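You operate a simulated robot arm through the tools that you are given. There is no shell and no other tool.

You run a simulated robot arm. Do the job below in one go: nothing can be reset, and whatever is moved stays where it is left.

Task
Lock the end stop against the short armature's shaft, then run it once.
Fine: free the end stop screw, slide the stop in, screw tight, guard shut. Where these are worked on the way, their far stop is far enough and under half their travel is too little: end stop screw.

It is judged by the outcome, as a careful person would: the job done as asked, and still so three seconds after it is handed in. It fails if anything else is knocked over, pushed out of place, dropped, spilled or broken.

Robot
A 7-joint arm with a fingered hand, fixed in place. Base frame: the origin is on the floor under the middle of its stand, x ahead of it, y to its left, z up. Lengths are in mm, angles in rad, forces in N, time in s.
With the tool pointing down near the work surface it reaches from about 360 to 840 mm from the base axis. Its first joint turns from -2.007 to 2.007 rad. Payload 5 kg.
The tool frame sits at the grasp point between the pads (the TCP): z along the fingers, y along the line on which they close. The tips reach 32 mm beyond it. The gripper opens to 160 mm; its body begins 89 mm behind the TCP. The gripper is a hand of 4 fingers: y runs from the thumb to the fingers, the wrist lies at [0, 0, -267] in the tool frame, and closing takes about 1.5 s.
Orientation is told as [roll, pitch, yaw] about the base's x, y, z axes, in that order, counted from this pose: with the fingers straight down and closing along the base's y, the tool's x points along the base's -x, its y along +y and its z along -z.

Tools
- The arm moves only by the tool send_rows. Its argument "deltas" is a list of rows, each an object (a shift or turn left out is 0, a gripper value left out holds the last) with "translation": the shift along the base's x, y, z in mm, a list of three; "delta_rot": the turn, a rotation vector about the base's x, y, z in rad, a list of three. In form: [{"translation": [dx, dy, dz], "delta_rot": [ax, ay, az]}, ...]. A call has 1 to 20 rows; each row is the pose to reach, as a shift and turn from the pose commanded when the call began. "jaw" is the finger opening in mm, from 0 to 160, set as the call begins (left out, the last holds). Each row takes 0.2 s and may step no farther than 50 mm and 0.15 rad from the row before; otherwise, or with a gripper value out of range, the whole call is refused. Where a pose cannot be reached the arm comes as near as it can. A force on the tool above 60 N (or 10 N above the force at the start of the call, whichever is more), or a blocked arm, ends the call early, and 0.2 s more pass. Each finger travels about 108 mm/s and halts on what it meets, pressing with about 25 N; the grip force reading is that of the motor and also rises with nothing between the fingers. The clock runs only during rows and for 0.2 s after the last one: add rows that repeat a pose to give the fingers time. It gives the time, the measured TCP pose, the force on the tool (base axes), the opening and the grip force at its end, in the units of the frame above (readings bear some noise), with the torque about the TCP (base axes, N m) and any sound that the robot's microphone picked up.
- Cameras (640 x 400 px; columns grow to the right, rows downward): "scene" is fixed at [218.4, -500.6, 1621.3]; the picture's right is [0.84, -0.54, 0.00], its down [-0.23, -0.36, -0.90] and it looks along [0.49, 0.76, -0.43] (base axes); focal length 338 px, centre (320, 200). "wrist" rides on the gripper at [80, -4, -114] in the tool frame; the picture's right is [0.05, 1.00, 0.00], its down [-0.82, 0.04, -0.58] and it looks along [-0.58, 0.03, 0.82] (tool axes); focal length 265 px, centre (320, 200). There is no depth. A picture from a camera that has moved, and an enlarged one, comes with that camera's place and axes in the base frame and with its lens.
- snapshot(camera): a new picture of that camera. The clock stands still meanwhile.
- slide_trunk(by): slides the trunk up (or, below 0, down) by that many mm; the arm rides with it, the base frame stays. It gives what a move gives, with no picture.
- curl_fingers(finger1, finger2, finger3, thumb_bend): sets how far each is bent, from 0 (flat) to 1 (curled in); at 0.3 the hand is open as for a grip, at 0.7 the pads meet at the TCP. One left out holds its place. A second passes; each finger stops where it meets its share of the squeeze, and holds until it gets a number again. A gripper value or a shape takes the hand back. It gives what a move gives, with no picture; readings hold the bend of each and the force on the fingers (four entries, about 0 where the hand has none), thumb and palm.
- grasp_type(shape): the hand has 4 fingers and takes this shape, open, in about a second: jaw (thumb against the fingers, like two jaws); tri (thumb and two fingers); tip (a fingertip pinch); poke (one finger out to press); point (the index stretched); flat (the hand flat); cup (the hand cupped); fist (a fist). The gripper value then closes the fingers along that shape, each until it touches; the sizes above hold for jaw. It gives what a move gives, with no picture.
- close_up(camera, box): a new picture of the part [left, top, right, bottom] of that camera's present view, enlarged. The clock stands still meanwhile.
- close_job(): hands the job in; it is judged then, once.

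Places have to be worked out from the pictures, the camera data and where the tool is seen. Open the gripper and draw the arm clear of the work before you hand the job in, unless the task says otherwise.

The tools are called after ">>>" by a JSON object that holds its "name" and its "arguments". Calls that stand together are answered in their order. send_rows: Moves the arm, as the interface text tells. Its arguments: {"type":"object","properties":{"deltas":{"type":"array"},"jaw":{"type":"number"}},"required":["deltas"]} The other tools are called the same way: slide_trunk (by) moves the trunk up or down; grasp_type (shape) gives the hand a shape; curl_fingers (finger1, finger2, finger3, thumb_bend) moves the fingers one by one; snapshot (camera) takes a picture; close_up (camera, box) takes an enlarged picture of a part of a camera's view; close_job () hands the job in.

At the start:

```text
t: 0.0
ee_pos: [460.6, -10.3, 1499.6]
tool_rot: [0.0, -0.001, 0.001]
ft_force: [-0.6, -0.4, 0.8]
wrist_torque: [0.01, 0.03, -0.02]
width: 159.7
grip_force: 0.0
shape: jaw
bend: [0.3, 0.3, 0.3, 0.3]
finger forces: [0.1, 0.1, 0.0, 0.0, 0.0, 0.0]
trunk travel left (down, up): [-875.0, 115.0]
```

scene: 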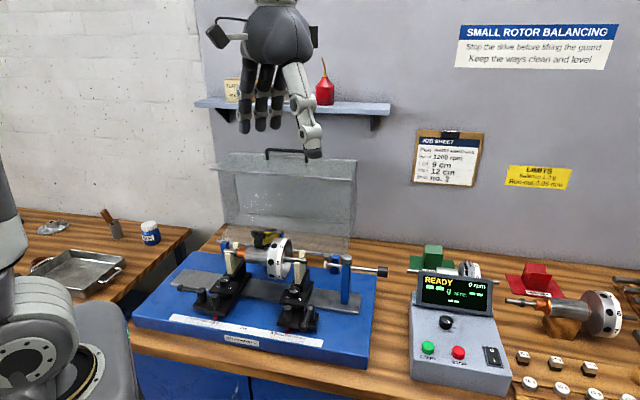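
wrist: 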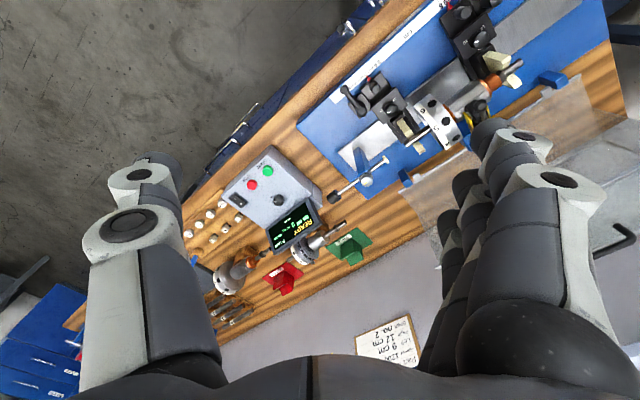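

I start by looking closely at the machine and the control box in the scene camera before moving anything.

>>> {"name": "close_up", "arguments": {"camera": "scene", "box": [130, 220, 400, 370]}}

>>> {"name": "close_up", "arguments": {"camera": "scene", "box": [400, 230, 640, 400]}}

>>> {"name": "close_up", "arguments": {"camera": "scene", "box": [400, 10, 640, 200]}}

>>> {"name": "close_up", "arguments": {"camera": "wrist", "box": [320, 0, 620, 220]}}

>>> {"name": "close_up", "arguments": {"camera": "wrist", "box": [170, 130, 400, 340]}}

```text
2.37 times, centred on (265, 295) of scene
camera zoom: at [218.4, -500.6, 1621.3], right [0.84, -0.54, 0.0], down [-0.23, -0.36, -0.9], along [0.49, 0.76, -0.43], focal length 802 px, centre (450, -25)
```

zoom: 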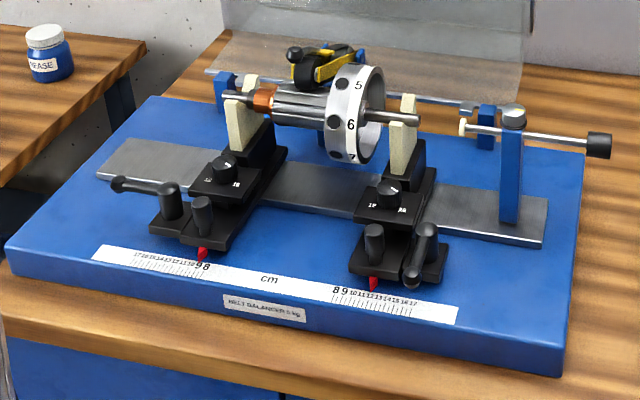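

```text
2.35 times, centred on (520, 315) of scene
camera zoom: at [218.4, -500.6, 1621.3], right [0.84, -0.54, 0.0], down [-0.23, -0.36, -0.9], along [0.49, 0.76, -0.43], focal length 796 px, centre (-151, -71)
```

zoom: 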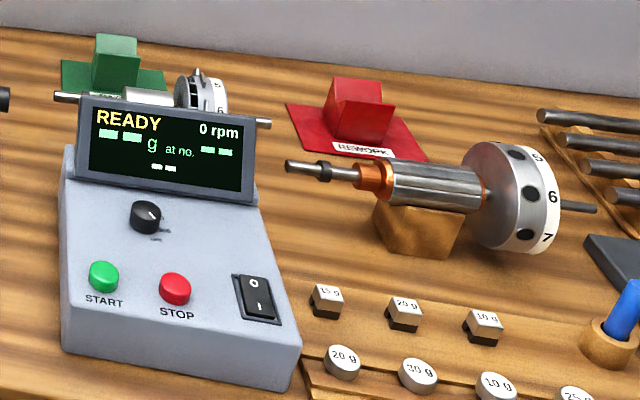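

```text
2.11 times, centred on (520, 105) of scene
camera zoom: at [218.4, -500.6, 1621.3], right [0.84, -0.54, 0.0], down [-0.23, -0.36, -0.9], along [0.49, 0.76, -0.43], focal length 712 px, centre (-101, 400)
```

zoom: 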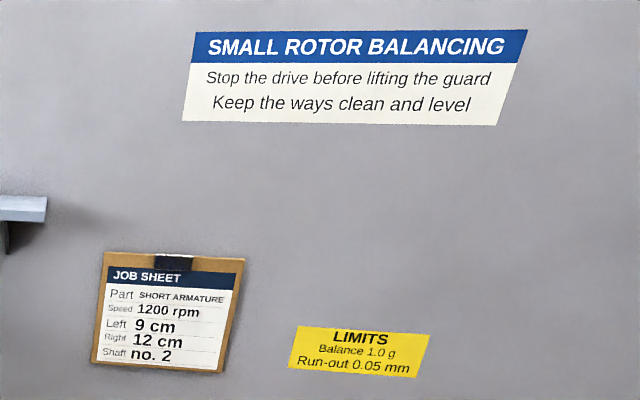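

```text
1.82 times, centred on (470, 110) of wrist
camera zoom: at [379.7, -14.0, 1614.1], right [-0.05, 1.0, 0.0], down [0.82, 0.04, 0.58], along [0.58, 0.03, -0.82], focal length 483 px, centre (47, 364)
```

zoom: 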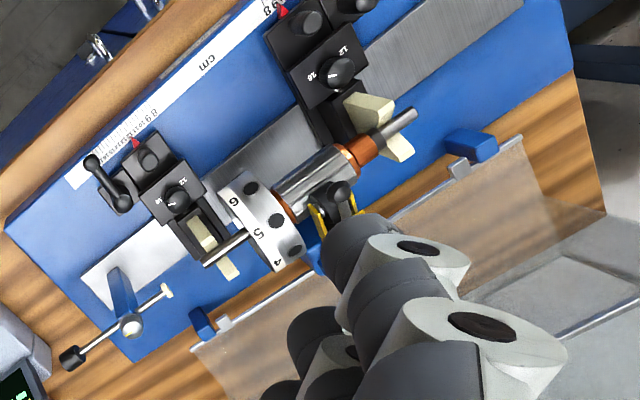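

```text
1.90 times, centred on (285, 235) of wrist
camera zoom: at [379.7, -14.0, 1614.1], right [-0.05, 1.0, 0.0], down [0.82, 0.04, 0.58], along [0.58, 0.03, -0.82], focal length 506 px, centre (387, 133)
```

zoom: 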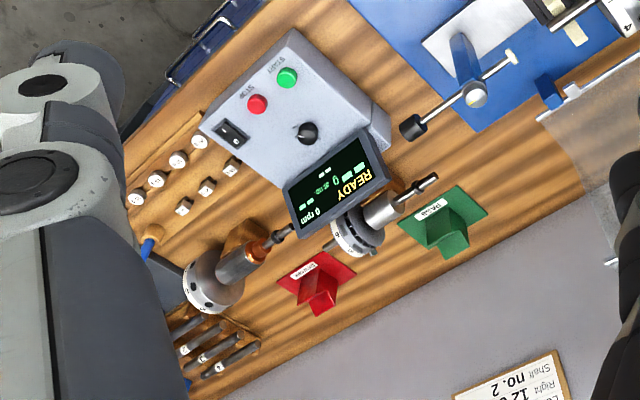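

The rotor shaft end is near (629, 208, 1028), the stop tip near (666, 163, 1033) and the end stop screw on top of the post near (703, 113, 1067). I'll zoom further on the screw, guard, handle and display before moving.

>>> {"name": "close_up", "arguments": {"camera": "scene", "box": [290, 240, 400, 320]}}

>>> {"name": "close_up", "arguments": {"camera": "scene", "box": [200, 140, 370, 260]}}

>>> {"name": "close_up", "arguments": {"camera": "wrist", "box": [320, 140, 420, 210]}}

>>> {"name": "close_up", "arguments": {"camera": "scene", "box": [400, 260, 520, 400]}}

```text
5.00 times, centred on (345, 280) of scene
camera zoom: at [218.4, -500.6, 1621.3], right [0.84, -0.54, 0.0], down [-0.23, -0.36, -0.9], along [0.49, 0.76, -0.43], focal length 1692 px, centre (195, -200)
```

zoom: 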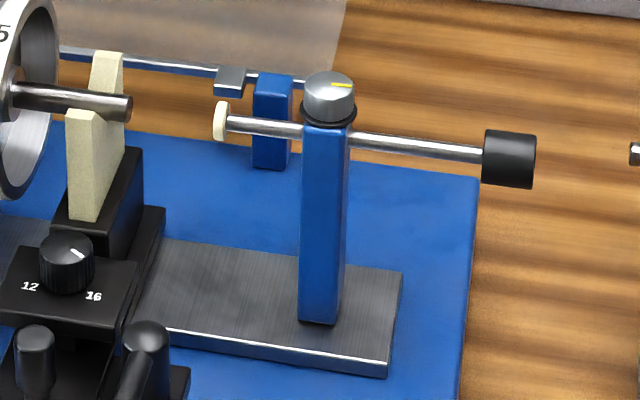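

```text
3.33 times, centred on (285, 200) of scene
camera zoom: at [218.4, -500.6, 1621.3], right [0.84, -0.54, 0.0], down [-0.23, -0.36, -0.9], along [0.49, 0.76, -0.43], focal length 1128 px, centre (437, 200)
```

zoom: 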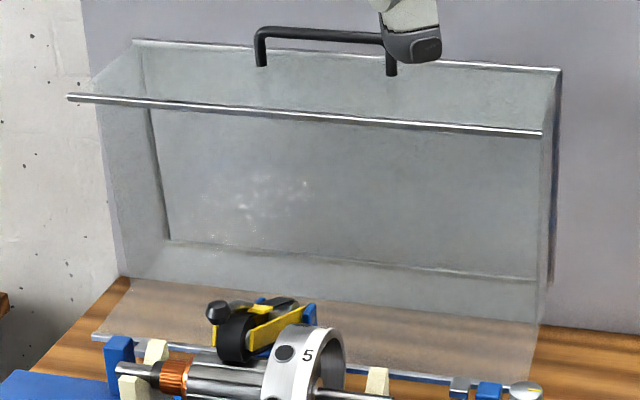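

```text
5.71 times, centred on (370, 175) of wrist
camera zoom: at [379.7, -14.0, 1614.1], right [-0.05, 1.0, 0.0], down [0.82, 0.04, 0.58], along [0.58, 0.03, -0.82], focal length 1517 px, centre (34, 343)
```

zoom: 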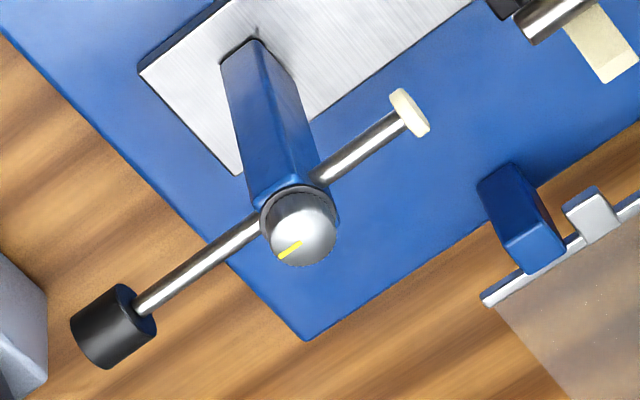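

```text
2.86 times, centred on (460, 330) of scene
camera zoom: at [218.4, -500.6, 1621.3], right [0.84, -0.54, 0.0], down [-0.23, -0.36, -0.9], along [0.49, 0.76, -0.43], focal length 967 px, centre (-80, -171)
```

zoom: 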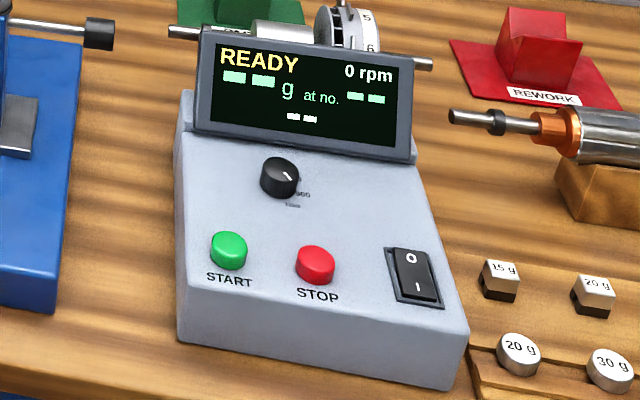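

The screw is a silver knob with a yellow index on top. The guard is a clear box swung back on its rear hinge, with the handle now on top, and the display shows READY. I lower the trunk 300 mm, which is clear of everything below the hand, to bring the arm nearer.

>>> {"name": "slide_trunk", "arguments": {"by": -300}}

>>> {"name": "snapshot", "arguments": {"camera": "scene"}}

>>> {"name": "snapshot", "arguments": {"camera": "wrist"}}

```text
t: 3.0
ee_pos: [460.7, -9.1, 1199.1]
tool_rot: [0.001, 0.001, 0.0]
ft_force: [-0.7, 0.3, -0.5]
wrist_torque: [0.02, 0.03, -0.02]
width: 159.8
grip_force: 0.1
shape: jaw
bend: [0.3, 0.3, 0.3, 0.3]
finger forces: [0.0, 0.0, 0.1, 0.1, 0.0, 0.1]
trunk travel left (down, up): [-575.0, 415.0]
```

```text
taken
```

scene: 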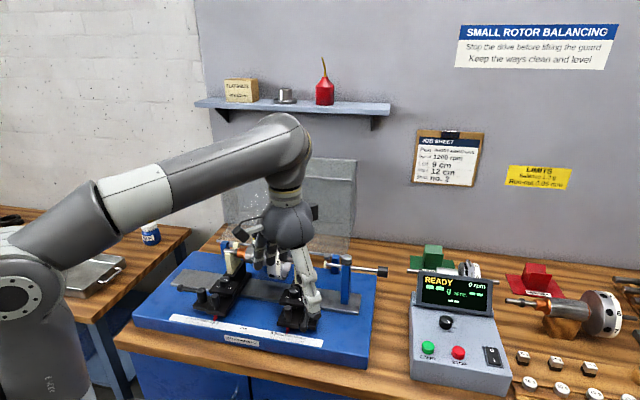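

```text
taken
camera wrist: at [379.6, -14.0, 1314.2], right [-0.05, 1.0, 0.0], down [0.82, 0.04, 0.58], along [0.58, 0.03, -0.82], focal length 265 px, centre (320, 200)
```

wrist: 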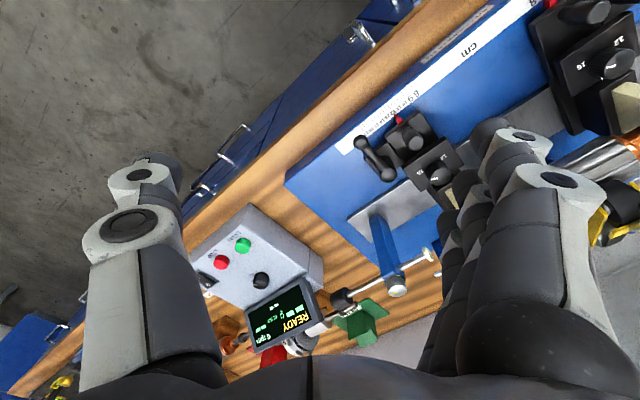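

The arm posture is good and the screw re-projects to about (705, 114, 1067) from this lower view as well. I move the open hand level to above the screw, keeping z near 1200, well above everything near it.

>>> {"name": "send_rows", "arguments": {"deltas": [{"translation": [40, 20, 0]}, {"translation": [80, 40, 0]}, {"translation": [120, 60, 0]}, {"translation": [160, 80, 0]}, {"translation": [200, 100, 0]}, {"translation": [230, 115, 0]}, {"translation": [244, 123, 0]}, {"translation": [244, 123, 0]}], "jaw": 110}}

>>> {"name": "snapshot", "arguments": {"camera": "scene"}}

>>> {"name": "snapshot", "arguments": {"camera": "wrist"}}

```text
t: 4.8
ee_pos: [674.6, 99.8, 1173.2]
tool_rot: [-0.001, -0.005, 0.0]
ft_force: [-0.3, 0.3, -0.6]
wrist_torque: [-0.01, 0.02, 0.0]
width: 110.3
grip_force: 0.0
shape: jaw
bend: [0.67, 0.67, 0.67, 0.64]
finger forces: [0.0, 0.0, 0.0, 0.1, 0.0, 0.1]
out of reach, approached as far as the arm can: row 5, 6, 7, 8
trunk travel left (down, up): [-575.0, 415.0]
```

```text
taken
```

scene: 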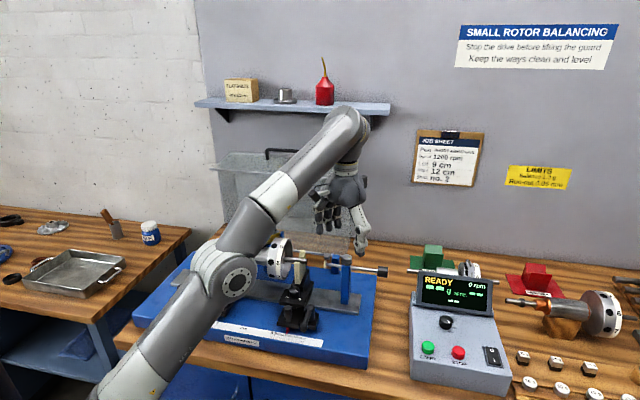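

```text
taken
camera wrist: at [593.0, 95.8, 1289.0], right [-0.05, 1.0, 0.0], down [0.81, 0.04, 0.58], along [0.58, 0.03, -0.81], focal length 265 px, centre (320, 200)
```

wrist: 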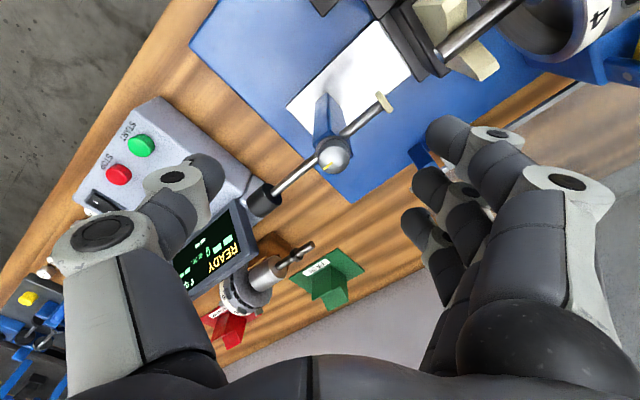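

The reach ran out because the trunk is now too low and the elbow sits low over the machine. I raise the trunk 250 mm, then bring the arm down so the forearm reaches out from a higher shoulder.

>>> {"name": "slide_trunk", "arguments": {"by": 250}}

>>> {"name": "send_rows", "arguments": {"deltas": [{"translation": [0, 0, -45]}, {"translation": [0, 0, -90]}, {"translation": [0, 0, -135]}, {"translation": [0, 0, -180]}, {"translation": [0, 0, -220]}, {"translation": [0, 0, -250]}, {"translation": [0, 0, -250]}]}}

>>> {"name": "snapshot", "arguments": {"camera": "scene"}}

```text
t: 7.4
ee_pos: [674.5, 99.5, 1423.6]
tool_rot: [0.0, -0.002, 0.001]
ft_force: [-1.3, -0.3, 0.2]
wrist_torque: [-0.01, 0.0, -0.04]
width: 110.5
grip_force: 0.1
shape: jaw
bend: [0.67, 0.67, 0.67, 0.64]
finger forces: [0.0, 0.0, 0.1, 0.1, 0.0, 0.0]
trunk travel left (down, up): [-825.0, 165.0]
```

```text
t: 9.0
ee_pos: [674.1, 100.6, 1174.7]
tool_rot: [0.003, -0.005, 0.0]
ft_force: [-1.1, -0.2, 1.3]
wrist_torque: [-0.02, -0.02, -0.01]
width: 110.5
grip_force: 0.1
shape: jaw
bend: [0.67, 0.67, 0.67, 0.64]
finger forces: [0.1, 0.0, 0.1, 0.0, 0.0, 0.0]
trunk travel left (down, up): [-825.0, 165.0]
```

```text
taken
```

scene: 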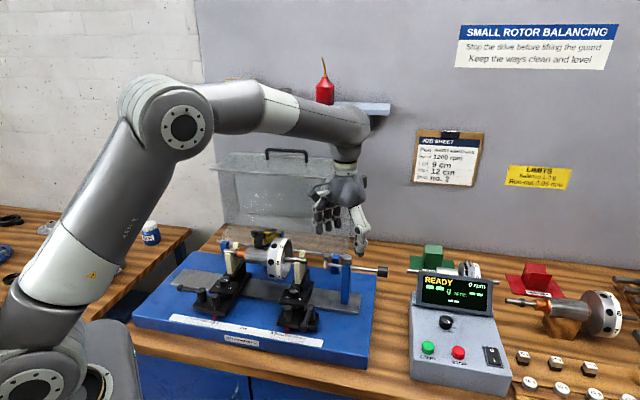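

The posture is now good, with the elbow high. I move over the screw at z 1140 and yaw the hand by −1.35 rad so there is room to unscrew counter-clockwise, then look.

>>> {"name": "send_rows", "arguments": {"deltas": [{"translation": [10, 5, 0], "delta_rot": [0, 0, -0.15]}, {"translation": [20, 9, 0], "delta_rot": [0, 0, -0.3]}, {"translation": [31, 13.4, 0], "delta_rot": [0, 0, -0.45]}, {"translation": [31, 13.4, 0], "delta_rot": [0, 0, -0.6]}, {"translation": [31, 13.4, 0], "delta_rot": [0, 0, -0.75]}, {"translation": [31, 13.4, -10], "delta_rot": [0, 0, -0.9]}, {"translation": [31, 13.4, -20], "delta_rot": [0, 0, -1.05]}, {"translation": [31, 13.4, -30], "delta_rot": [0, 0, -1.2]}, {"translation": [31, 13.4, -35], "delta_rot": [0, 0, -1.35]}, {"translation": [31, 13.4, -35], "delta_rot": [0, 0, -1.35]}]}}

>>> {"name": "snapshot", "arguments": {"camera": "wrist"}}

>>> {"name": "close_up", "arguments": {"camera": "scene", "box": [280, 170, 400, 300]}}

```text
t: 11.2
ee_pos: [706.1, 111.9, 1140.7]
tool_rot: [0.001, -0.004, -1.352]
ft_force: [-0.4, 0.1, -0.7]
wrist_torque: [0.0, -0.01, -0.02]
width: 110.2
grip_force: 0.1
shape: jaw
bend: [0.67, 0.67, 0.67, 0.64]
finger forces: [0.0, 0.0, 0.1, 0.0, 0.0, 0.1]
trunk travel left (down, up): [-825.0, 165.0]
```

```text
taken
camera wrist: at [682.9, 190.8, 1254.3], right [0.96, 0.27, 0.0], down [0.22, -0.78, 0.58], along [0.16, -0.56, -0.81], focal length 265 px, centre (320, 200)
```

wrist: 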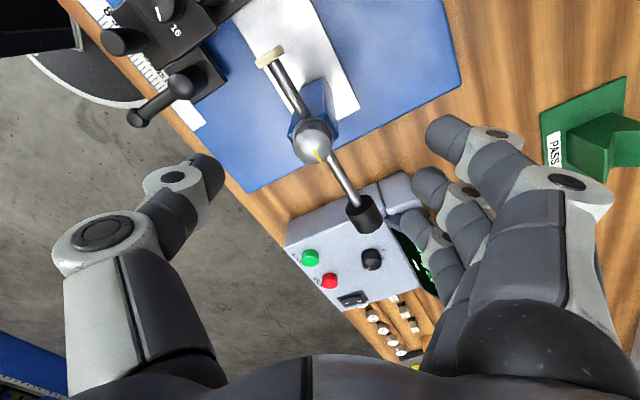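

```text
3.08 times, centred on (340, 235) of scene
camera zoom: at [218.4, -500.6, 1621.3], right [0.84, -0.54, 0.0], down [-0.23, -0.36, -0.9], along [0.49, 0.76, -0.43], focal length 1041 px, centre (258, 92)
```

zoom: 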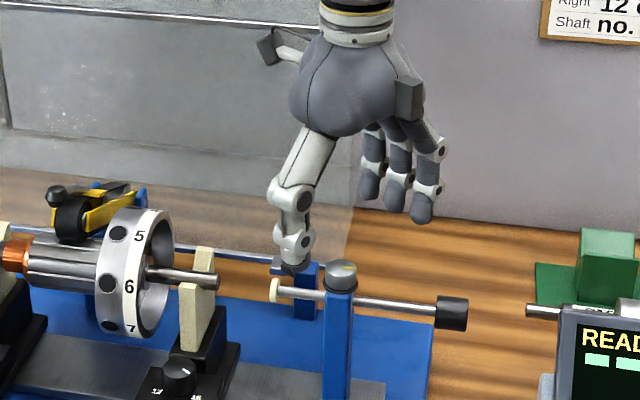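

The hand is over the screw; I zoom in to measure the knob's offset from the tool axis.

>>> {"name": "close_up", "arguments": {"camera": "wrist", "box": [240, 30, 400, 240]}}

```text
1.90 times, centred on (320, 135) of wrist
camera zoom: at [682.9, 190.8, 1254.3], right [0.96, 0.27, 0.0], down [0.22, -0.78, 0.58], along [0.16, -0.56, -0.81], focal length 506 px, centre (320, 324)
```

zoom: 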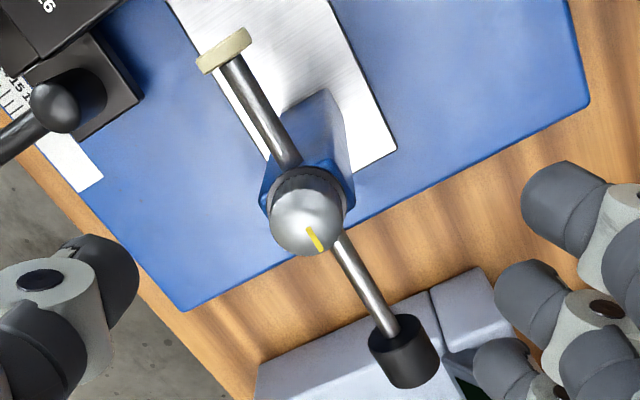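

The knob sits about 7 mm off the tool axis, at roughly (699.5, 108). I correct and descend part-way to z 1105, where the tips stay just above the knob, then re-measure.

>>> {"name": "send_rows", "arguments": {"deltas": [{"translation": [-6.5, -3.7, 0]}, {"translation": [-6.5, -3.7, -18]}, {"translation": [-6.5, -3.7, -36]}, {"translation": [-6.5, -3.7, -36]}], "jaw": 90}}

>>> {"name": "close_up", "arguments": {"camera": "wrist", "box": [220, 70, 420, 230]}}

>>> {"name": "close_up", "arguments": {"camera": "scene", "box": [290, 200, 400, 300]}}

```text
t: 12.2
ee_pos: [699.4, 110.5, 1104.1]
tool_rot: [-0.002, -0.004, -1.35]
ft_force: [-0.4, 0.1, -0.3]
wrist_torque: [0.01, 0.01, 0.01]
width: 90.6
grip_force: 0.0
shape: jaw
bend: [0.71, 0.71, 0.71, 0.7]
finger forces: [0.0, 0.0, 0.0, 0.0, 0.0, 0.0]
trunk travel left (down, up): [-825.0, 165.0]
```

```text
2.50 times, centred on (320, 150) of wrist
camera zoom: at [676.5, 187.7, 1218.0], right [0.96, 0.27, 0.0], down [0.22, -0.78, 0.58], along [0.16, -0.56, -0.81], focal length 664 px, centre (320, 325)
```

zoom: 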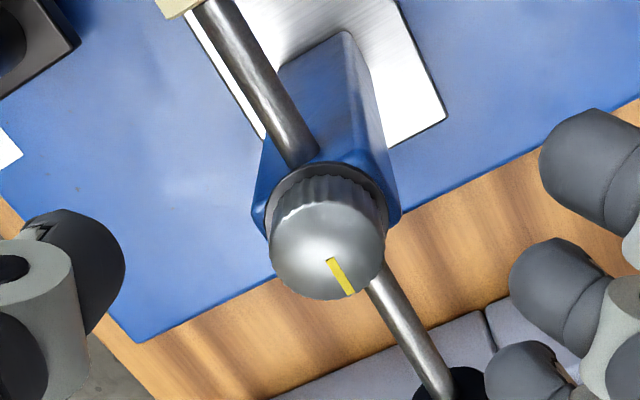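

```text
4.00 times, centred on (345, 250) of scene
camera zoom: at [218.4, -500.6, 1621.3], right [0.84, -0.54, 0.0], down [-0.23, -0.36, -0.9], along [0.49, 0.76, -0.43], focal length 1354 px, centre (220, 0)
```

zoom: 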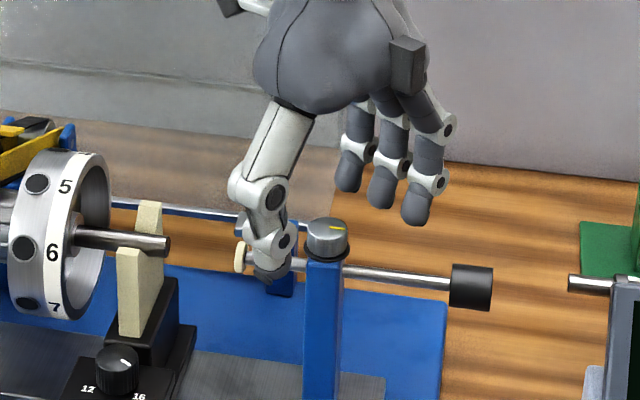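

Combining both views, the knob is about 29 mm across with its top near z 1076, centred near (700.5, 112). The rod top is about 29 mm lower, so I set the TCP at 1088 to keep the tips above the rod, and close partly to check.

>>> {"name": "send_rows", "arguments": {"deltas": [{"translation": [1.1, 1.5, 0]}, {"translation": [1.1, 1.5, -16]}, {"translation": [1.1, 1.5, -16]}, {"translation": [1.1, 1.5, -16]}], "jaw": 50}}

>>> {"name": "close_up", "arguments": {"camera": "wrist", "box": [220, 70, 420, 230]}}

>>> {"name": "close_up", "arguments": {"camera": "scene", "box": [300, 220, 400, 290]}}

```text
t: 13.2
ee_pos: [700.3, 111.7, 1086.0]
tool_rot: [-0.001, -0.003, -1.349]
ft_force: [0.1, -0.5, 0.3]
wrist_torque: [-0.03, 0.0, -0.02]
width: 50.2
grip_force: 0.1
shape: jaw
bend: [0.73, 0.73, 0.73, 0.7]
finger forces: [0.1, 0.0, 0.0, 0.1, 0.0, 0.0]
trunk travel left (down, up): [-825.0, 165.0]
```

```text
2.50 times, centred on (320, 150) of wrist
camera zoom: at [677.9, 189.4, 1201.7], right [0.96, 0.27, 0.0], down [0.22, -0.78, 0.58], along [0.16, -0.56, -0.81], focal length 664 px, centre (320, 325)
```

zoom: 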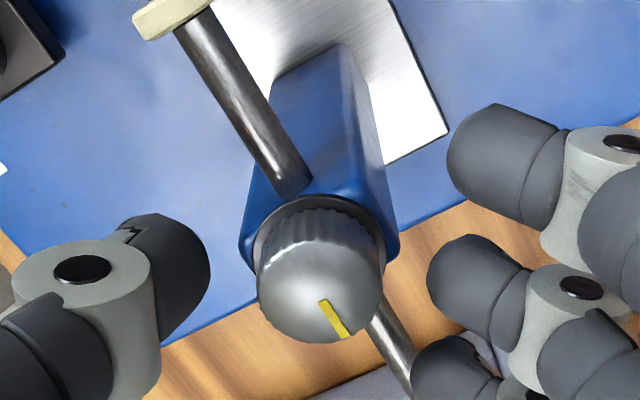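

```text
5.71 times, centred on (350, 255) of scene
camera zoom: at [218.4, -500.6, 1621.3], right [0.84, -0.54, 0.0], down [-0.23, -0.36, -0.9], along [0.49, 0.76, -0.43], focal length 1934 px, centre (149, -114)
```

zoom: 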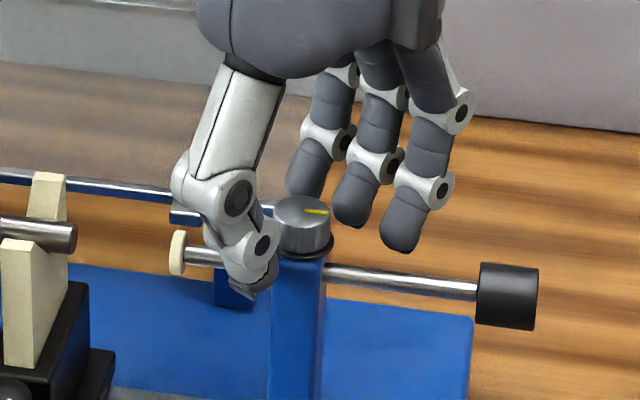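

The knob is centred on the tool axis, with its top near 1072. The thumb tip looks a little low beside the flange, so I raise 6 mm and close onto the knob.

>>> {"name": "send_rows", "arguments": {"deltas": [{"translation": [0, 0, 3]}, {"translation": [0, 0, 6]}, {"translation": [0, 0, 6]}]}}

>>> {"name": "send_rows", "arguments": {"deltas": [{"translation": [0, 0, 0]}, {"translation": [0, 0, 0]}, {"translation": [0, 0, 0]}, {"translation": [0, 0, 0]}, {"translation": [0, 0, 0]}], "jaw": 15}}

>>> {"name": "close_up", "arguments": {"camera": "wrist", "box": [220, 90, 420, 250]}}

>>> {"name": "close_up", "arguments": {"camera": "scene", "box": [300, 220, 400, 290]}}

```text
t: 14.0
ee_pos: [700.8, 112.0, 1094.2]
tool_rot: [0.001, -0.002, -1.349]
ft_force: [0.3, -0.6, 0.2]
wrist_torque: [-0.02, 0.01, -0.02]
width: 50.4
grip_force: 0.0
shape: jaw
bend: [0.73, 0.73, 0.73, 0.7]
finger forces: [0.0, 0.1, 0.0, 0.0, 0.0, 0.1]
trunk travel left (down, up): [-825.0, 165.0]
```

```text
t: 15.2
ee_pos: [698.9, 111.2, 1093.2]
tool_rot: [0.0, -0.004, -1.351]
ft_force: [-10.5, -2.9, -2.4]
wrist_torque: [0.0, 0.0, 0.06]
width: 7.7
grip_force: 25.1
shape: jaw
bend: [0.68, 0.71, 0.68, 0.7]
finger forces: [0.1, 10.3, 0.0, 0.0, 22.1, 0.1]
trunk travel left (down, up): [-825.0, 165.0]
```

```text
2.50 times, centred on (320, 170) of wrist
camera zoom: at [676.1, 188.9, 1208.0], right [0.96, 0.27, 0.0], down [0.22, -0.78, 0.58], along [0.16, -0.56, -0.81], focal length 664 px, centre (320, 275)
```

zoom: 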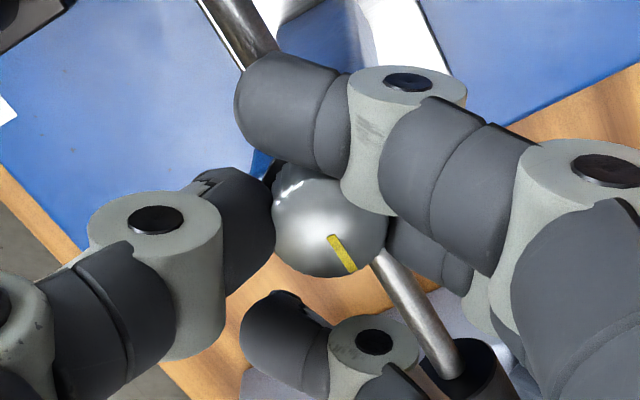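

```text
5.71 times, centred on (350, 255) of scene
camera zoom: at [218.4, -500.6, 1621.3], right [0.84, -0.54, 0.0], down [-0.23, -0.36, -0.9], along [0.49, 0.76, -0.43], focal length 1934 px, centre (149, -114)
```

zoom: 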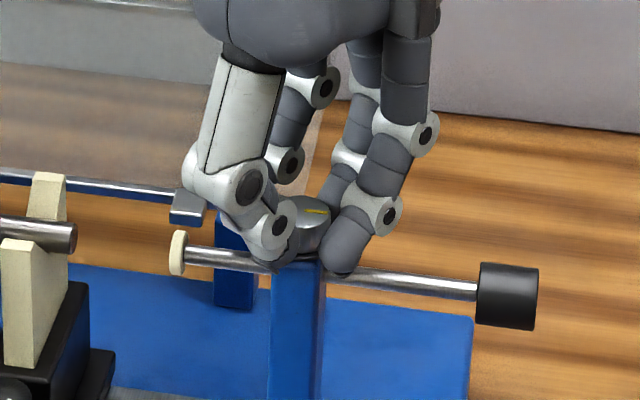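

The middle finger (10 N) and thumb (22 N) hold the knob, with the outer fingers closed beside it. I shift 2 mm toward the thumb side to balance the grip and start turning counter-clockwise 0.6 rad.

>>> {"name": "send_rows", "arguments": {"deltas": [{"translation": [-1.5, -0.3, 0]}, {"translation": [-1.5, -0.3, 0], "delta_rot": [0, 0, 0.1]}, {"translation": [-1.5, -0.3, 0], "delta_rot": [0, 0, 0.2]}, {"translation": [-1.5, -0.3, 0], "delta_rot": [0, 0, 0.3]}, {"translation": [-1.5, -0.3, 0], "delta_rot": [0, 0, 0.4]}, {"translation": [-1.5, -0.3, 0], "delta_rot": [0, 0, 0.5]}, {"translation": [-1.5, -0.3, 0], "delta_rot": [0, 0, 0.6]}]}}

>>> {"name": "close_up", "arguments": {"camera": "wrist", "box": [220, 90, 420, 250]}}

>>> {"name": "close_up", "arguments": {"camera": "scene", "box": [300, 220, 400, 290]}}

```text
t: 16.8
ee_pos: [699.5, 108.8, 1093.7]
tool_rot: [0.0, -0.003, -0.749]
ft_force: [-2.1, -5.6, -7.9]
wrist_torque: [-0.02, -0.06, 0.0]
width: 6.5
grip_force: 24.9
shape: jaw
bend: [0.68, 0.71, 0.68, 0.7]
finger forces: [0.0, 11.9, 0.0, 0.0, 17.4, 0.1]
trunk travel left (down, up): [-825.0, 165.0]
```

```text
2.50 times, centred on (320, 170) of wrist
camera zoom: at [636.1, 161.4, 1208.0], right [0.64, 0.77, 0.0], down [0.62, -0.52, 0.58], along [0.45, -0.37, -0.81], focal length 664 px, centre (320, 275)
```

zoom: 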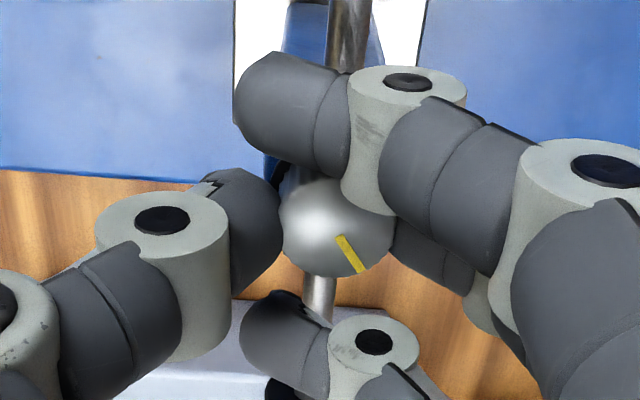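

```text
5.71 times, centred on (350, 255) of scene
camera zoom: at [218.4, -500.6, 1621.3], right [0.84, -0.54, 0.0], down [-0.23, -0.36, -0.9], along [0.49, 0.76, -0.43], focal length 1934 px, centre (149, -114)
```

zoom: 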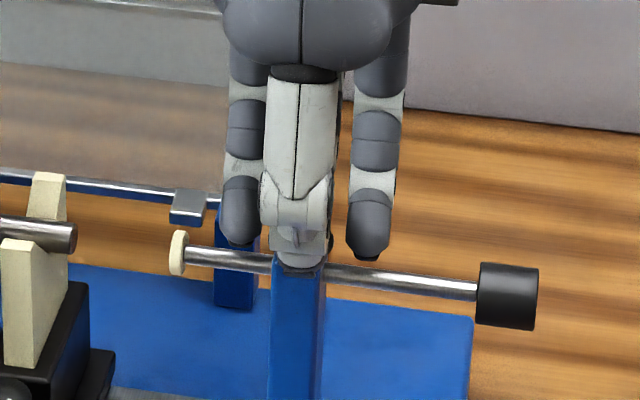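

The yellow mark moved with the hand, so the screw turned about 0.6 rad counter-clockwise. I continue another 1.1 rad.

>>> {"name": "send_rows", "arguments": {"deltas": [{"translation": [0, 0, 0], "delta_rot": [0, 0, 0.13]}, {"translation": [0, 0, 0], "delta_rot": [0, 0, 0.26]}, {"translation": [0, 0, 0], "delta_rot": [0, 0, 0.39]}, {"translation": [0, 0, 0], "delta_rot": [0, 0, 0.52]}, {"translation": [0, 0, 0], "delta_rot": [0, 0, 0.65]}, {"translation": [0, 0, 0], "delta_rot": [0, 0, 0.78]}, {"translation": [0, 0, 0], "delta_rot": [0, 0, 0.91]}, {"translation": [0, 0, 0], "delta_rot": [0, 0, 1.04]}, {"translation": [0, 0, 0], "delta_rot": [0, 0, 1.1]}]}}

>>> {"name": "close_up", "arguments": {"camera": "wrist", "box": [220, 90, 420, 250]}}

>>> {"name": "close_up", "arguments": {"camera": "scene", "box": [300, 220, 400, 290]}}

```text
t: 18.8
ee_pos: [701.6, 109.6, 1093.0]
tool_rot: [0.001, -0.004, 0.351]
ft_force: [18.0, -3.4, -2.6]
wrist_torque: [0.02, -0.35, -0.07]
width: 6.1
grip_force: 25.4
shape: jaw
bend: [0.68, 0.71, 0.68, 0.7]
finger forces: [0.0, 11.1, 0.0, 0.0, 19.9, 0.0]
trunk travel left (down, up): [-825.0, 165.0]
```

```text
2.50 times, centred on (320, 170) of wrist
camera zoom: at [626.2, 77.8, 1207.5], right [-0.39, 0.92, 0.0], down [0.75, 0.32, 0.58], along [0.53, 0.23, -0.81], focal length 664 px, centre (320, 275)
```

zoom: 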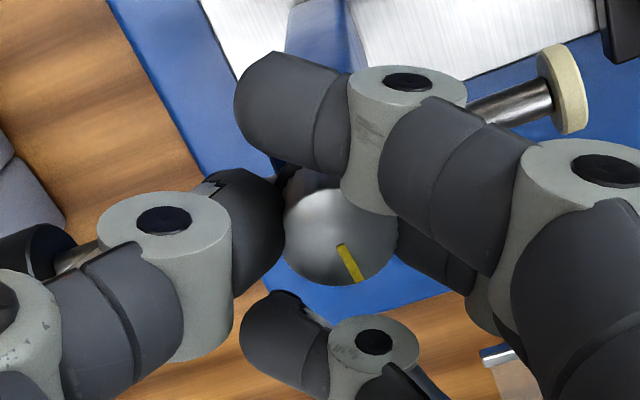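

```text
5.71 times, centred on (350, 255) of scene
camera zoom: at [218.4, -500.6, 1621.3], right [0.84, -0.54, 0.0], down [-0.23, -0.36, -0.9], along [0.49, 0.76, -0.43], focal length 1934 px, centre (149, -114)
```

zoom: 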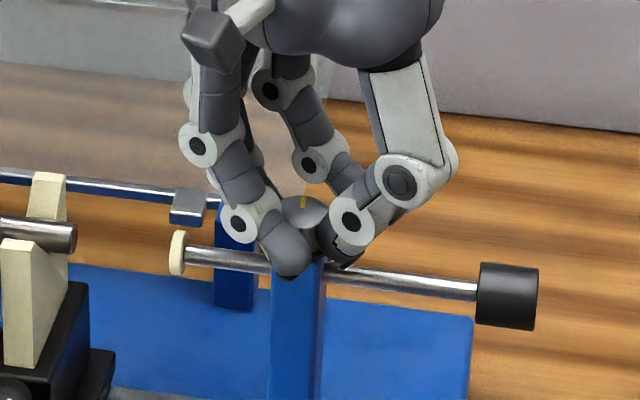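

The mark has followed the hand for about 1.7 rad in all. I relieve the 18 N side load with a small shift and continue counter-clockwise to find the far stop.

>>> {"name": "send_rows", "arguments": {"deltas": [{"translation": [1.5, -1, 0], "delta_rot": [0, 0, 0]}, {"translation": [1.5, -1, 0], "delta_rot": [0, 0, 0.13]}, {"translation": [1.5, -1, 0], "delta_rot": [0, 0, 0.26]}, {"translation": [1.5, -1, 0], "delta_rot": [0, 0, 0.39]}, {"translation": [1.5, -1, 0], "delta_rot": [0, 0, 0.52]}, {"translation": [1.5, -1, 0], "delta_rot": [0, 0, 0.65]}, {"translation": [1.5, -1, 0], "delta_rot": [0, 0, 0.78]}, {"translation": [1.5, -1, 0], "delta_rot": [0, 0, 0.91]}, {"translation": [1.5, -1, 0], "delta_rot": [0, 0, 1.04]}]}}

>>> {"name": "close_up", "arguments": {"camera": "wrist", "box": [220, 90, 420, 250]}}

>>> {"name": "close_up", "arguments": {"camera": "scene", "box": [300, 220, 400, 290]}}

```text
t: 20.8
ee_pos: [701.8, 112.6, 1093.3]
tool_rot: [0.002, -0.005, 1.394]
ft_force: [21.0, 16.6, 2.4]
wrist_torque: [0.33, -0.41, -0.06]
width: 7.3
grip_force: 25.0
shape: jaw
bend: [0.68, 0.71, 0.68, 0.7]
finger forces: [0.2, 9.8, 0.0, 0.1, 25.3, 0.0]
trunk travel left (down, up): [-825.0, 165.0]
```

```text
2.50 times, centred on (320, 170) of wrist
camera zoom: at [691.1, 32.5, 1207.4], right [-0.99, 0.12, 0.0], down [0.1, 0.81, 0.58], along [0.07, 0.58, -0.81], focal length 664 px, centre (320, 275)
```

zoom: 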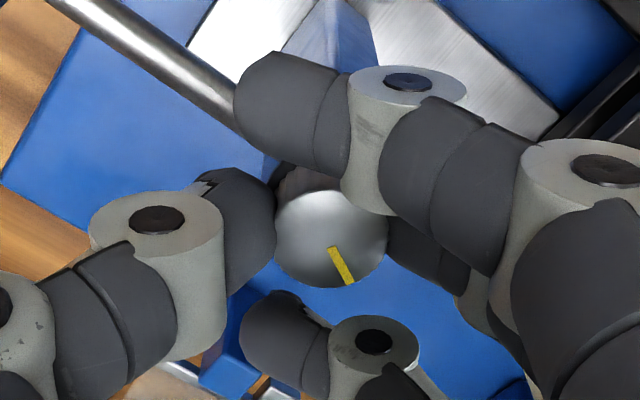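

```text
5.71 times, centred on (350, 255) of scene
camera zoom: at [218.4, -500.6, 1621.3], right [0.84, -0.54, 0.0], down [-0.23, -0.36, -0.9], along [0.49, 0.76, -0.43], focal length 1934 px, centre (149, -114)
```

zoom: 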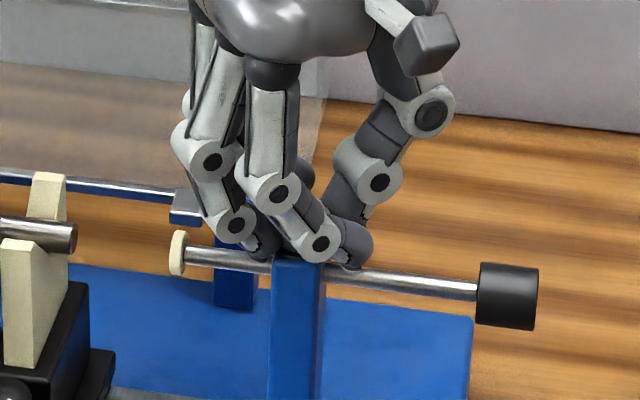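

The screw is still following, about 2.7 rad in total. I recentre to relieve the side load and continue another 1 rad while wrist travel allows.

>>> {"name": "send_rows", "arguments": {"deltas": [{"translation": [1.4, 1.9, 0], "delta_rot": [0, 0, 0]}, {"translation": [1.4, 1.9, 0], "delta_rot": [0, 0, 0.13]}, {"translation": [1.4, 1.9, 0], "delta_rot": [0, 0, 0.26]}, {"translation": [1.4, 1.9, 0], "delta_rot": [0, 0, 0.39]}, {"translation": [1.4, 1.9, 0], "delta_rot": [0, 0, 0.52]}, {"translation": [1.4, 1.9, 0], "delta_rot": [0, 0, 0.65]}, {"translation": [1.4, 1.9, 0], "delta_rot": [0, 0, 0.78]}, {"translation": [1.4, 1.9, 0], "delta_rot": [0, 0, 0.91]}]}}

>>> {"name": "close_up", "arguments": {"camera": "wrist", "box": [220, 90, 420, 250]}}

>>> {"name": "snapshot", "arguments": {"camera": "scene"}}

```text
t: 21.5
ee_pos: [704.3, 91.0, 1086.8]
tool_rot: [0.008, 0.018, 1.541]
ft_force: [7.7, -2.5, 11.6]
wrist_torque: [0.34, -0.04, -0.21]
width: 2.4
grip_force: 25.0
shape: jaw
bend: [0.68, 0.73, 0.72, 0.73]
finger forces: [0.0, 6.2, 15.5, 0.0, 5.6, 0.2]
out of reach, approached as far as the arm can: row 3
trunk travel left (down, up): [-825.0, 165.0]
stopped in row 3: the force on the tool passed its limit at 80 N (the readings are from after the stop); the commanded pose is now the measured one
```

```text
2.50 times, centred on (320, 170) of wrist
camera zoom: at [706.4, 13.8, 1203.8], right [-1.0, -0.02, 0.01], down [-0.01, 0.83, 0.56], along [-0.02, 0.56, -0.83], focal length 664 px, centre (320, 275)
```

zoom: 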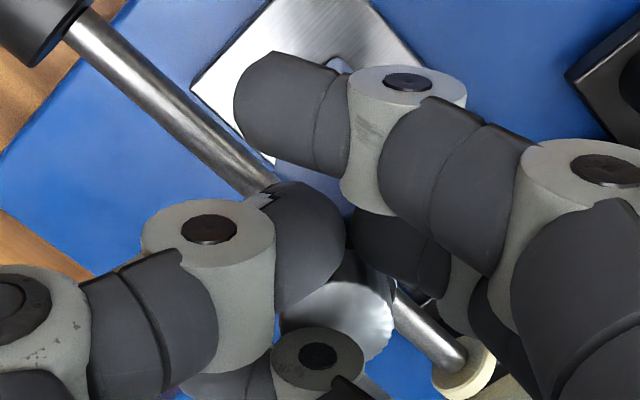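

```text
taken
```

scene: 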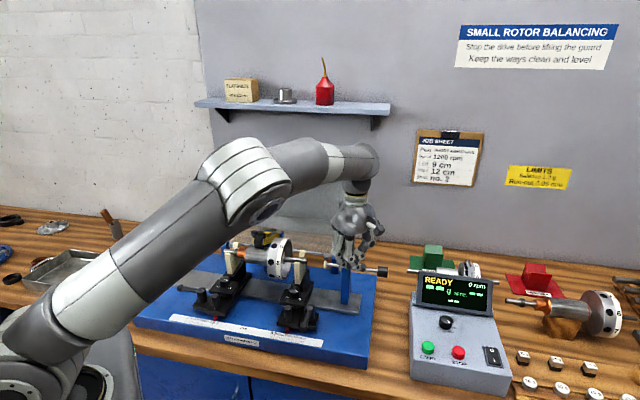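

The wrist joint reached its limit near yaw 1.5 and the hand slid off the knob. I open the fingers and lift straight up, then check that nothing was displaced.

>>> {"name": "send_rows", "arguments": {"deltas": [{"translation": [0, 0, 0]}, {"translation": [0, 0, 0]}, {"translation": [0, 0, 15]}, {"translation": [0, 0, 40]}, {"translation": [0, 0, 70]}, {"translation": [0, 0, 70]}], "jaw": 90}}

>>> {"name": "close_up", "arguments": {"camera": "scene", "box": [280, 210, 400, 320]}}

>>> {"name": "snapshot", "arguments": {"camera": "wrist"}}

```text
t: 22.9
ee_pos: [704.0, 95.4, 1127.3]
tool_rot: [0.011, 0.016, 1.543]
ft_force: [0.4, 0.3, 0.0]
wrist_torque: [0.04, 0.01, 0.01]
width: 89.6
grip_force: 0.0
shape: jaw
bend: [0.72, 0.72, 0.72, 0.7]
finger forces: [0.1, 0.1, 0.1, 0.1, 0.0, 0.0]
out of reach, approached as far as the arm can: row 5, 6
trunk travel left (down, up): [-825.0, 165.0]
```

```text
3.64 times, centred on (340, 265) of scene
camera zoom: at [218.4, -500.6, 1621.3], right [0.84, -0.54, 0.0], down [-0.23, -0.36, -0.9], along [0.49, 0.76, -0.43], focal length 1231 px, centre (247, -36)
```

zoom: 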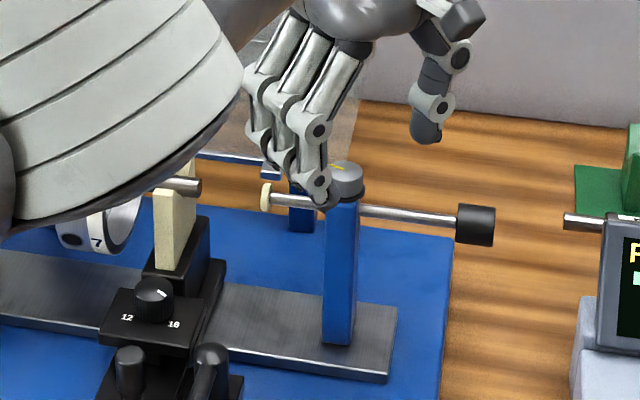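

```text
taken
camera wrist: at [705.8, 17.1, 1242.3], right [-1.0, -0.02, 0.01], down [-0.01, 0.82, 0.57], along [-0.02, 0.56, -0.82], focal length 265 px, centre (320, 200)
```

wrist: 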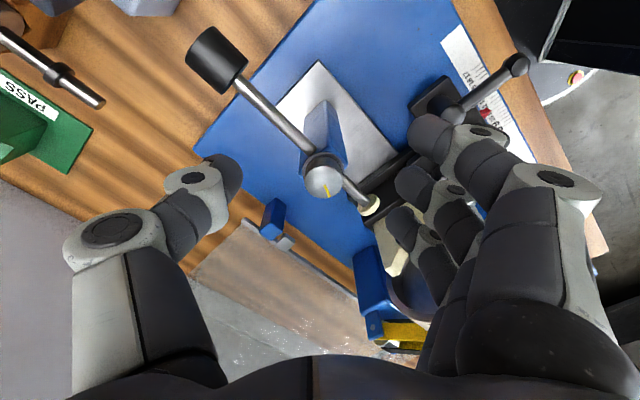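

The mark now points to roughly 110–120° (it began near −38°), so the screw has turned about 2.7 rad, and nothing else looks moved. I rotate the hand back clear above the knob to regain wrist travel.

>>> {"name": "send_rows", "arguments": {"deltas": [{"translation": [0, 0, 0], "delta_rot": [0, 0, -0.15]}, {"translation": [0, 4, 10], "delta_rot": [0, 0, -0.3]}, {"translation": [0, 8, 20], "delta_rot": [0, 0, -0.45]}, {"translation": [0, 12, 25], "delta_rot": [0, 0, -0.6]}, {"translation": [0, 16, 25], "delta_rot": [0, 0, -0.75]}, {"translation": [-2, 16, 25], "delta_rot": [0, 0, -0.9]}, {"translation": [-2, 16, 25], "delta_rot": [0, 0, -1.05]}, {"translation": [-2, 16, 25], "delta_rot": [0, 0, -1.2]}, {"translation": [-2, 16, 25], "delta_rot": [0, 0, -1.35]}, {"translation": [-2, 16, 25], "delta_rot": [0, 0, -1.5]}, {"translation": [-2, 16, 25], "delta_rot": [0, 0, -1.5]}]}}

>>> {"name": "snapshot", "arguments": {"camera": "scene"}}

```text
t: 25.3
ee_pos: [701.4, 112.6, 1152.0]
tool_rot: [0.013, 0.018, 0.044]
ft_force: [0.3, 1.0, 0.1]
wrist_torque: [-0.02, 0.07, -0.01]
width: 89.7
grip_force: 0.0
shape: jaw
bend: [0.72, 0.72, 0.72, 0.7]
finger forces: [0.1, 0.0, 0.1, 0.0, 0.0, 0.0]
trunk travel left (down, up): [-825.0, 165.0]
```

```text
taken
```

scene: 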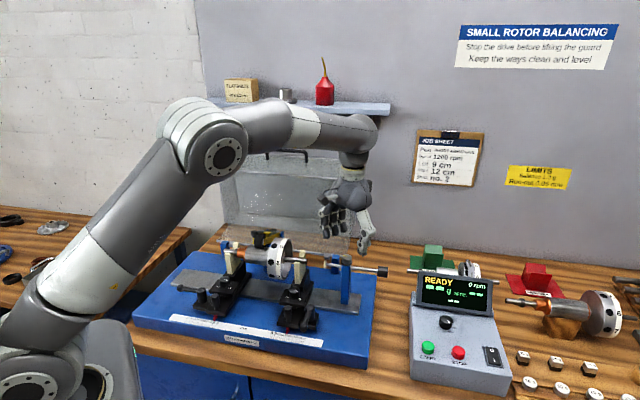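

The arm is back in its normal posture. I remove the small tilt and wind the hand back further clockwise in free air to get a long counter-clockwise stroke.

>>> {"name": "send_rows", "arguments": {"deltas": [{"translation": [0, 0, 0], "delta_rot": [-0.013, -0.018, 0]}, {"translation": [0, 0, 0], "delta_rot": [-0.013, -0.018, 0]}]}}

>>> {"name": "send_rows", "arguments": {"deltas": [{"delta_rot": [0, 0, -0.14]}, {"delta_rot": [0, 0, -0.28]}, {"delta_rot": [0, 0, -0.42]}, {"delta_rot": [0, 0, -0.56]}, {"delta_rot": [0, 0, -0.7]}, {"delta_rot": [0, 0, -0.84]}, {"delta_rot": [0, 0, -0.98]}, {"delta_rot": [0, 0, -1.12]}, {"delta_rot": [0, 0, -1.26]}, {"delta_rot": [0, 0, -1.4]}, {"delta_rot": [0, 0, -1.54]}, {"delta_rot": [0, 0, -1.68]}, {"delta_rot": [0, 0, -1.82]}, {"delta_rot": [0, 0, -1.96]}, {"delta_rot": [0, 0, -2.1]}, {"delta_rot": [0, 0, -2.2]}, {"delta_rot": [0, 0, -2.2]}]}}

>>> {"name": "snapshot", "arguments": {"camera": "scene"}}

>>> {"name": "close_up", "arguments": {"camera": "wrist", "box": [220, 50, 420, 210]}}

```text
t: 25.9
ee_pos: [701.6, 112.8, 1151.3]
tool_rot: [0.0, 0.0, 0.047]
ft_force: [0.8, 0.2, -0.2]
wrist_torque: [0.0, 0.0, -0.02]
width: 90.0
grip_force: 0.0
shape: jaw
bend: [0.72, 0.72, 0.72, 0.7]
finger forces: [0.0, 0.0, 0.1, 0.1, 0.0, 0.1]
trunk travel left (down, up): [-825.0, 165.0]
```

```text
t: 29.5
ee_pos: [701.1, 111.9, 1151.9]
tool_rot: [0.0, -0.002, -2.155]
ft_force: [-0.5, -0.5, 0.5]
wrist_torque: [0.02, 0.03, -0.01]
width: 89.4
grip_force: 0.1
shape: jaw
bend: [0.72, 0.72, 0.72, 0.7]
finger forces: [0.0, 0.0, 0.0, 0.1, 0.0, 0.0]
trunk travel left (down, up): [-825.0, 165.0]
```

```text
taken
```

scene: 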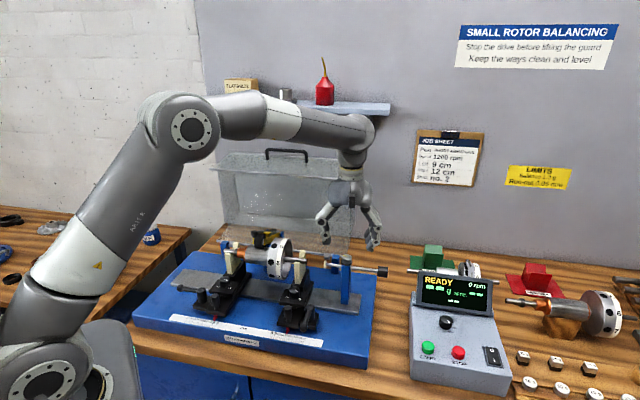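

```text
2.50 times, centred on (320, 130) of wrist
camera zoom: at [741.3, 181.8, 1266.7], right [0.86, -0.51, 0.0], down [-0.41, -0.7, 0.58], along [-0.29, -0.5, -0.82], focal length 664 px, centre (320, 375)
```

zoom: 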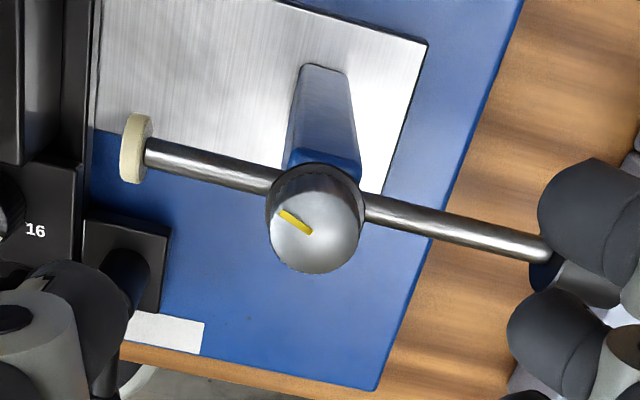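

The mark reads about 113°, so the screw has turned roughly 150° so far. At yaw −2.155 I have about 3.5 rad of stroke; I narrow the fingers, descend to z 1092 and grip again.

>>> {"name": "send_rows", "arguments": {"deltas": [{"translation": [-0.5, 0, -10]}, {"translation": [-0.5, 0, -25]}, {"translation": [-0.5, 0, -40]}, {"translation": [-0.5, 0, -52]}, {"translation": [-0.5, 0, -59]}, {"translation": [-0.5, 0, -59]}], "jaw": 60}}

>>> {"name": "send_rows", "arguments": {"deltas": [{"translation": [0, 0, 0]}, {"translation": [0, 0, 0]}, {"translation": [0, 0, 0]}, {"translation": [0, 0, 0]}, {"translation": [0, 0, 0]}], "jaw": 15}}

>>> {"name": "close_up", "arguments": {"camera": "wrist", "box": [220, 90, 420, 250]}}

```text
t: 30.9
ee_pos: [700.7, 111.6, 1093.2]
tool_rot: [0.002, -0.003, -2.154]
ft_force: [-0.1, 0.0, -1.0]
wrist_torque: [-0.02, 0.0, -0.02]
width: 60.7
grip_force: 0.1
shape: jaw
bend: [0.73, 0.73, 0.73, 0.7]
finger forces: [0.0, 0.1, 0.1, 0.1, 0.0, 0.0]
trunk travel left (down, up): [-825.0, 165.0]
```

```text
t: 32.1
ee_pos: [699.1, 114.3, 1092.0]
tool_rot: [-0.003, 0.001, -2.151]
ft_force: [-11.3, 4.6, -3.8]
wrist_torque: [0.01, 0.13, 0.0]
width: 7.8
grip_force: 25.4
shape: jaw
bend: [0.68, 0.72, 0.68, 0.7]
finger forces: [0.0, 10.6, 0.0, 0.1, 22.9, 0.0]
trunk travel left (down, up): [-825.0, 165.0]
```

```text
2.50 times, centred on (320, 170) of wrist
camera zoom: at [738.8, 183.3, 1207.4], right [0.86, -0.51, 0.0], down [-0.41, -0.7, 0.58], along [-0.29, -0.5, -0.82], focal length 664 px, centre (320, 275)
```

zoom: 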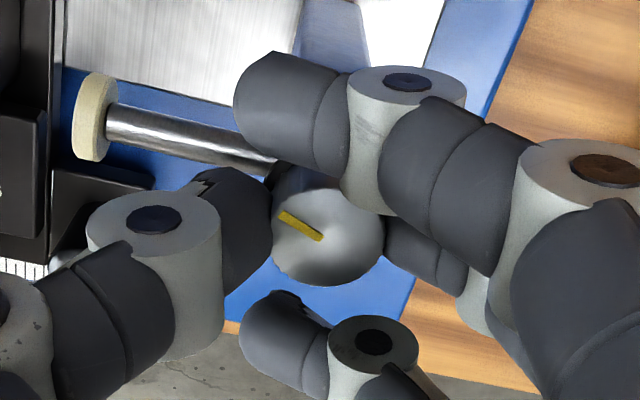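

The grip is good again. I now turn counter-clockwise about 1.5 rad, letting the TCP follow a small circle so the thumb load stays even.

>>> {"name": "send_rows", "arguments": {"deltas": [{"translation": [-1.5, 1.0, 0]}, {"translation": [-1.5, 0.8, 0], "delta_rot": [0, 0, 0.14]}, {"translation": [-1.6, 0.5, 0], "delta_rot": [0, 0, 0.28]}, {"translation": [-1.7, 0.3, 0], "delta_rot": [0, 0, 0.42]}, {"translation": [-1.8, 0.0, 0], "delta_rot": [0, 0, 0.56]}, {"translation": [-1.8, -0.2, 0], "delta_rot": [0, 0, 0.7]}, {"translation": [-1.7, -0.5, 0], "delta_rot": [0, 0, 0.84]}, {"translation": [-1.6, -0.7, 0], "delta_rot": [0, 0, 0.98]}, {"translation": [-1.5, -1.0, 0], "delta_rot": [0, 0, 1.12]}, {"translation": [-1.4, -1.2, 0], "delta_rot": [0, 0, 1.26]}, {"translation": [-1.2, -1.4, 0], "delta_rot": [0, 0, 1.4]}, {"translation": [-1.0, -1.5, 0], "delta_rot": [0, 0, 1.54]}]}}

>>> {"name": "close_up", "arguments": {"camera": "wrist", "box": [220, 90, 420, 250]}}

```text
t: 34.7
ee_pos: [697.3, 111.7, 1092.2]
tool_rot: [0.0, 0.002, -0.611]
ft_force: [-8.3, -9.5, 1.8]
wrist_torque: [-0.16, 0.11, -0.26]
width: 7.1
grip_force: 25.0
shape: jaw
bend: [0.69, 0.71, 0.68, 0.7]
finger forces: [0.0, 11.0, 0.0, 0.0, 24.1, 0.0]
trunk travel left (down, up): [-825.0, 165.0]
```

```text
2.50 times, centred on (320, 170) of wrist
camera zoom: at [629.2, 153.6, 1208.6], right [0.53, 0.85, 0.0], down [0.69, -0.43, 0.58], along [0.49, -0.3, -0.82], focal length 664 px, centre (320, 275)
```

zoom: 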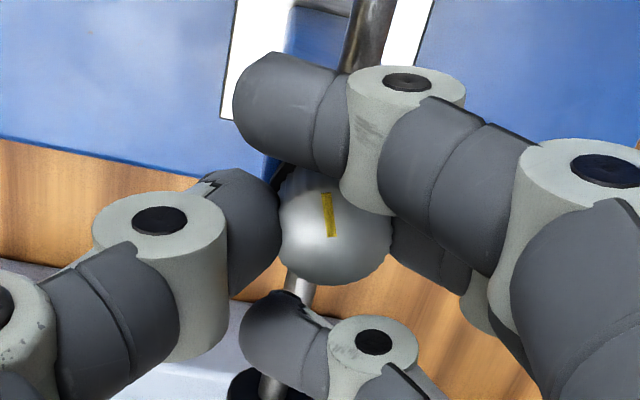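

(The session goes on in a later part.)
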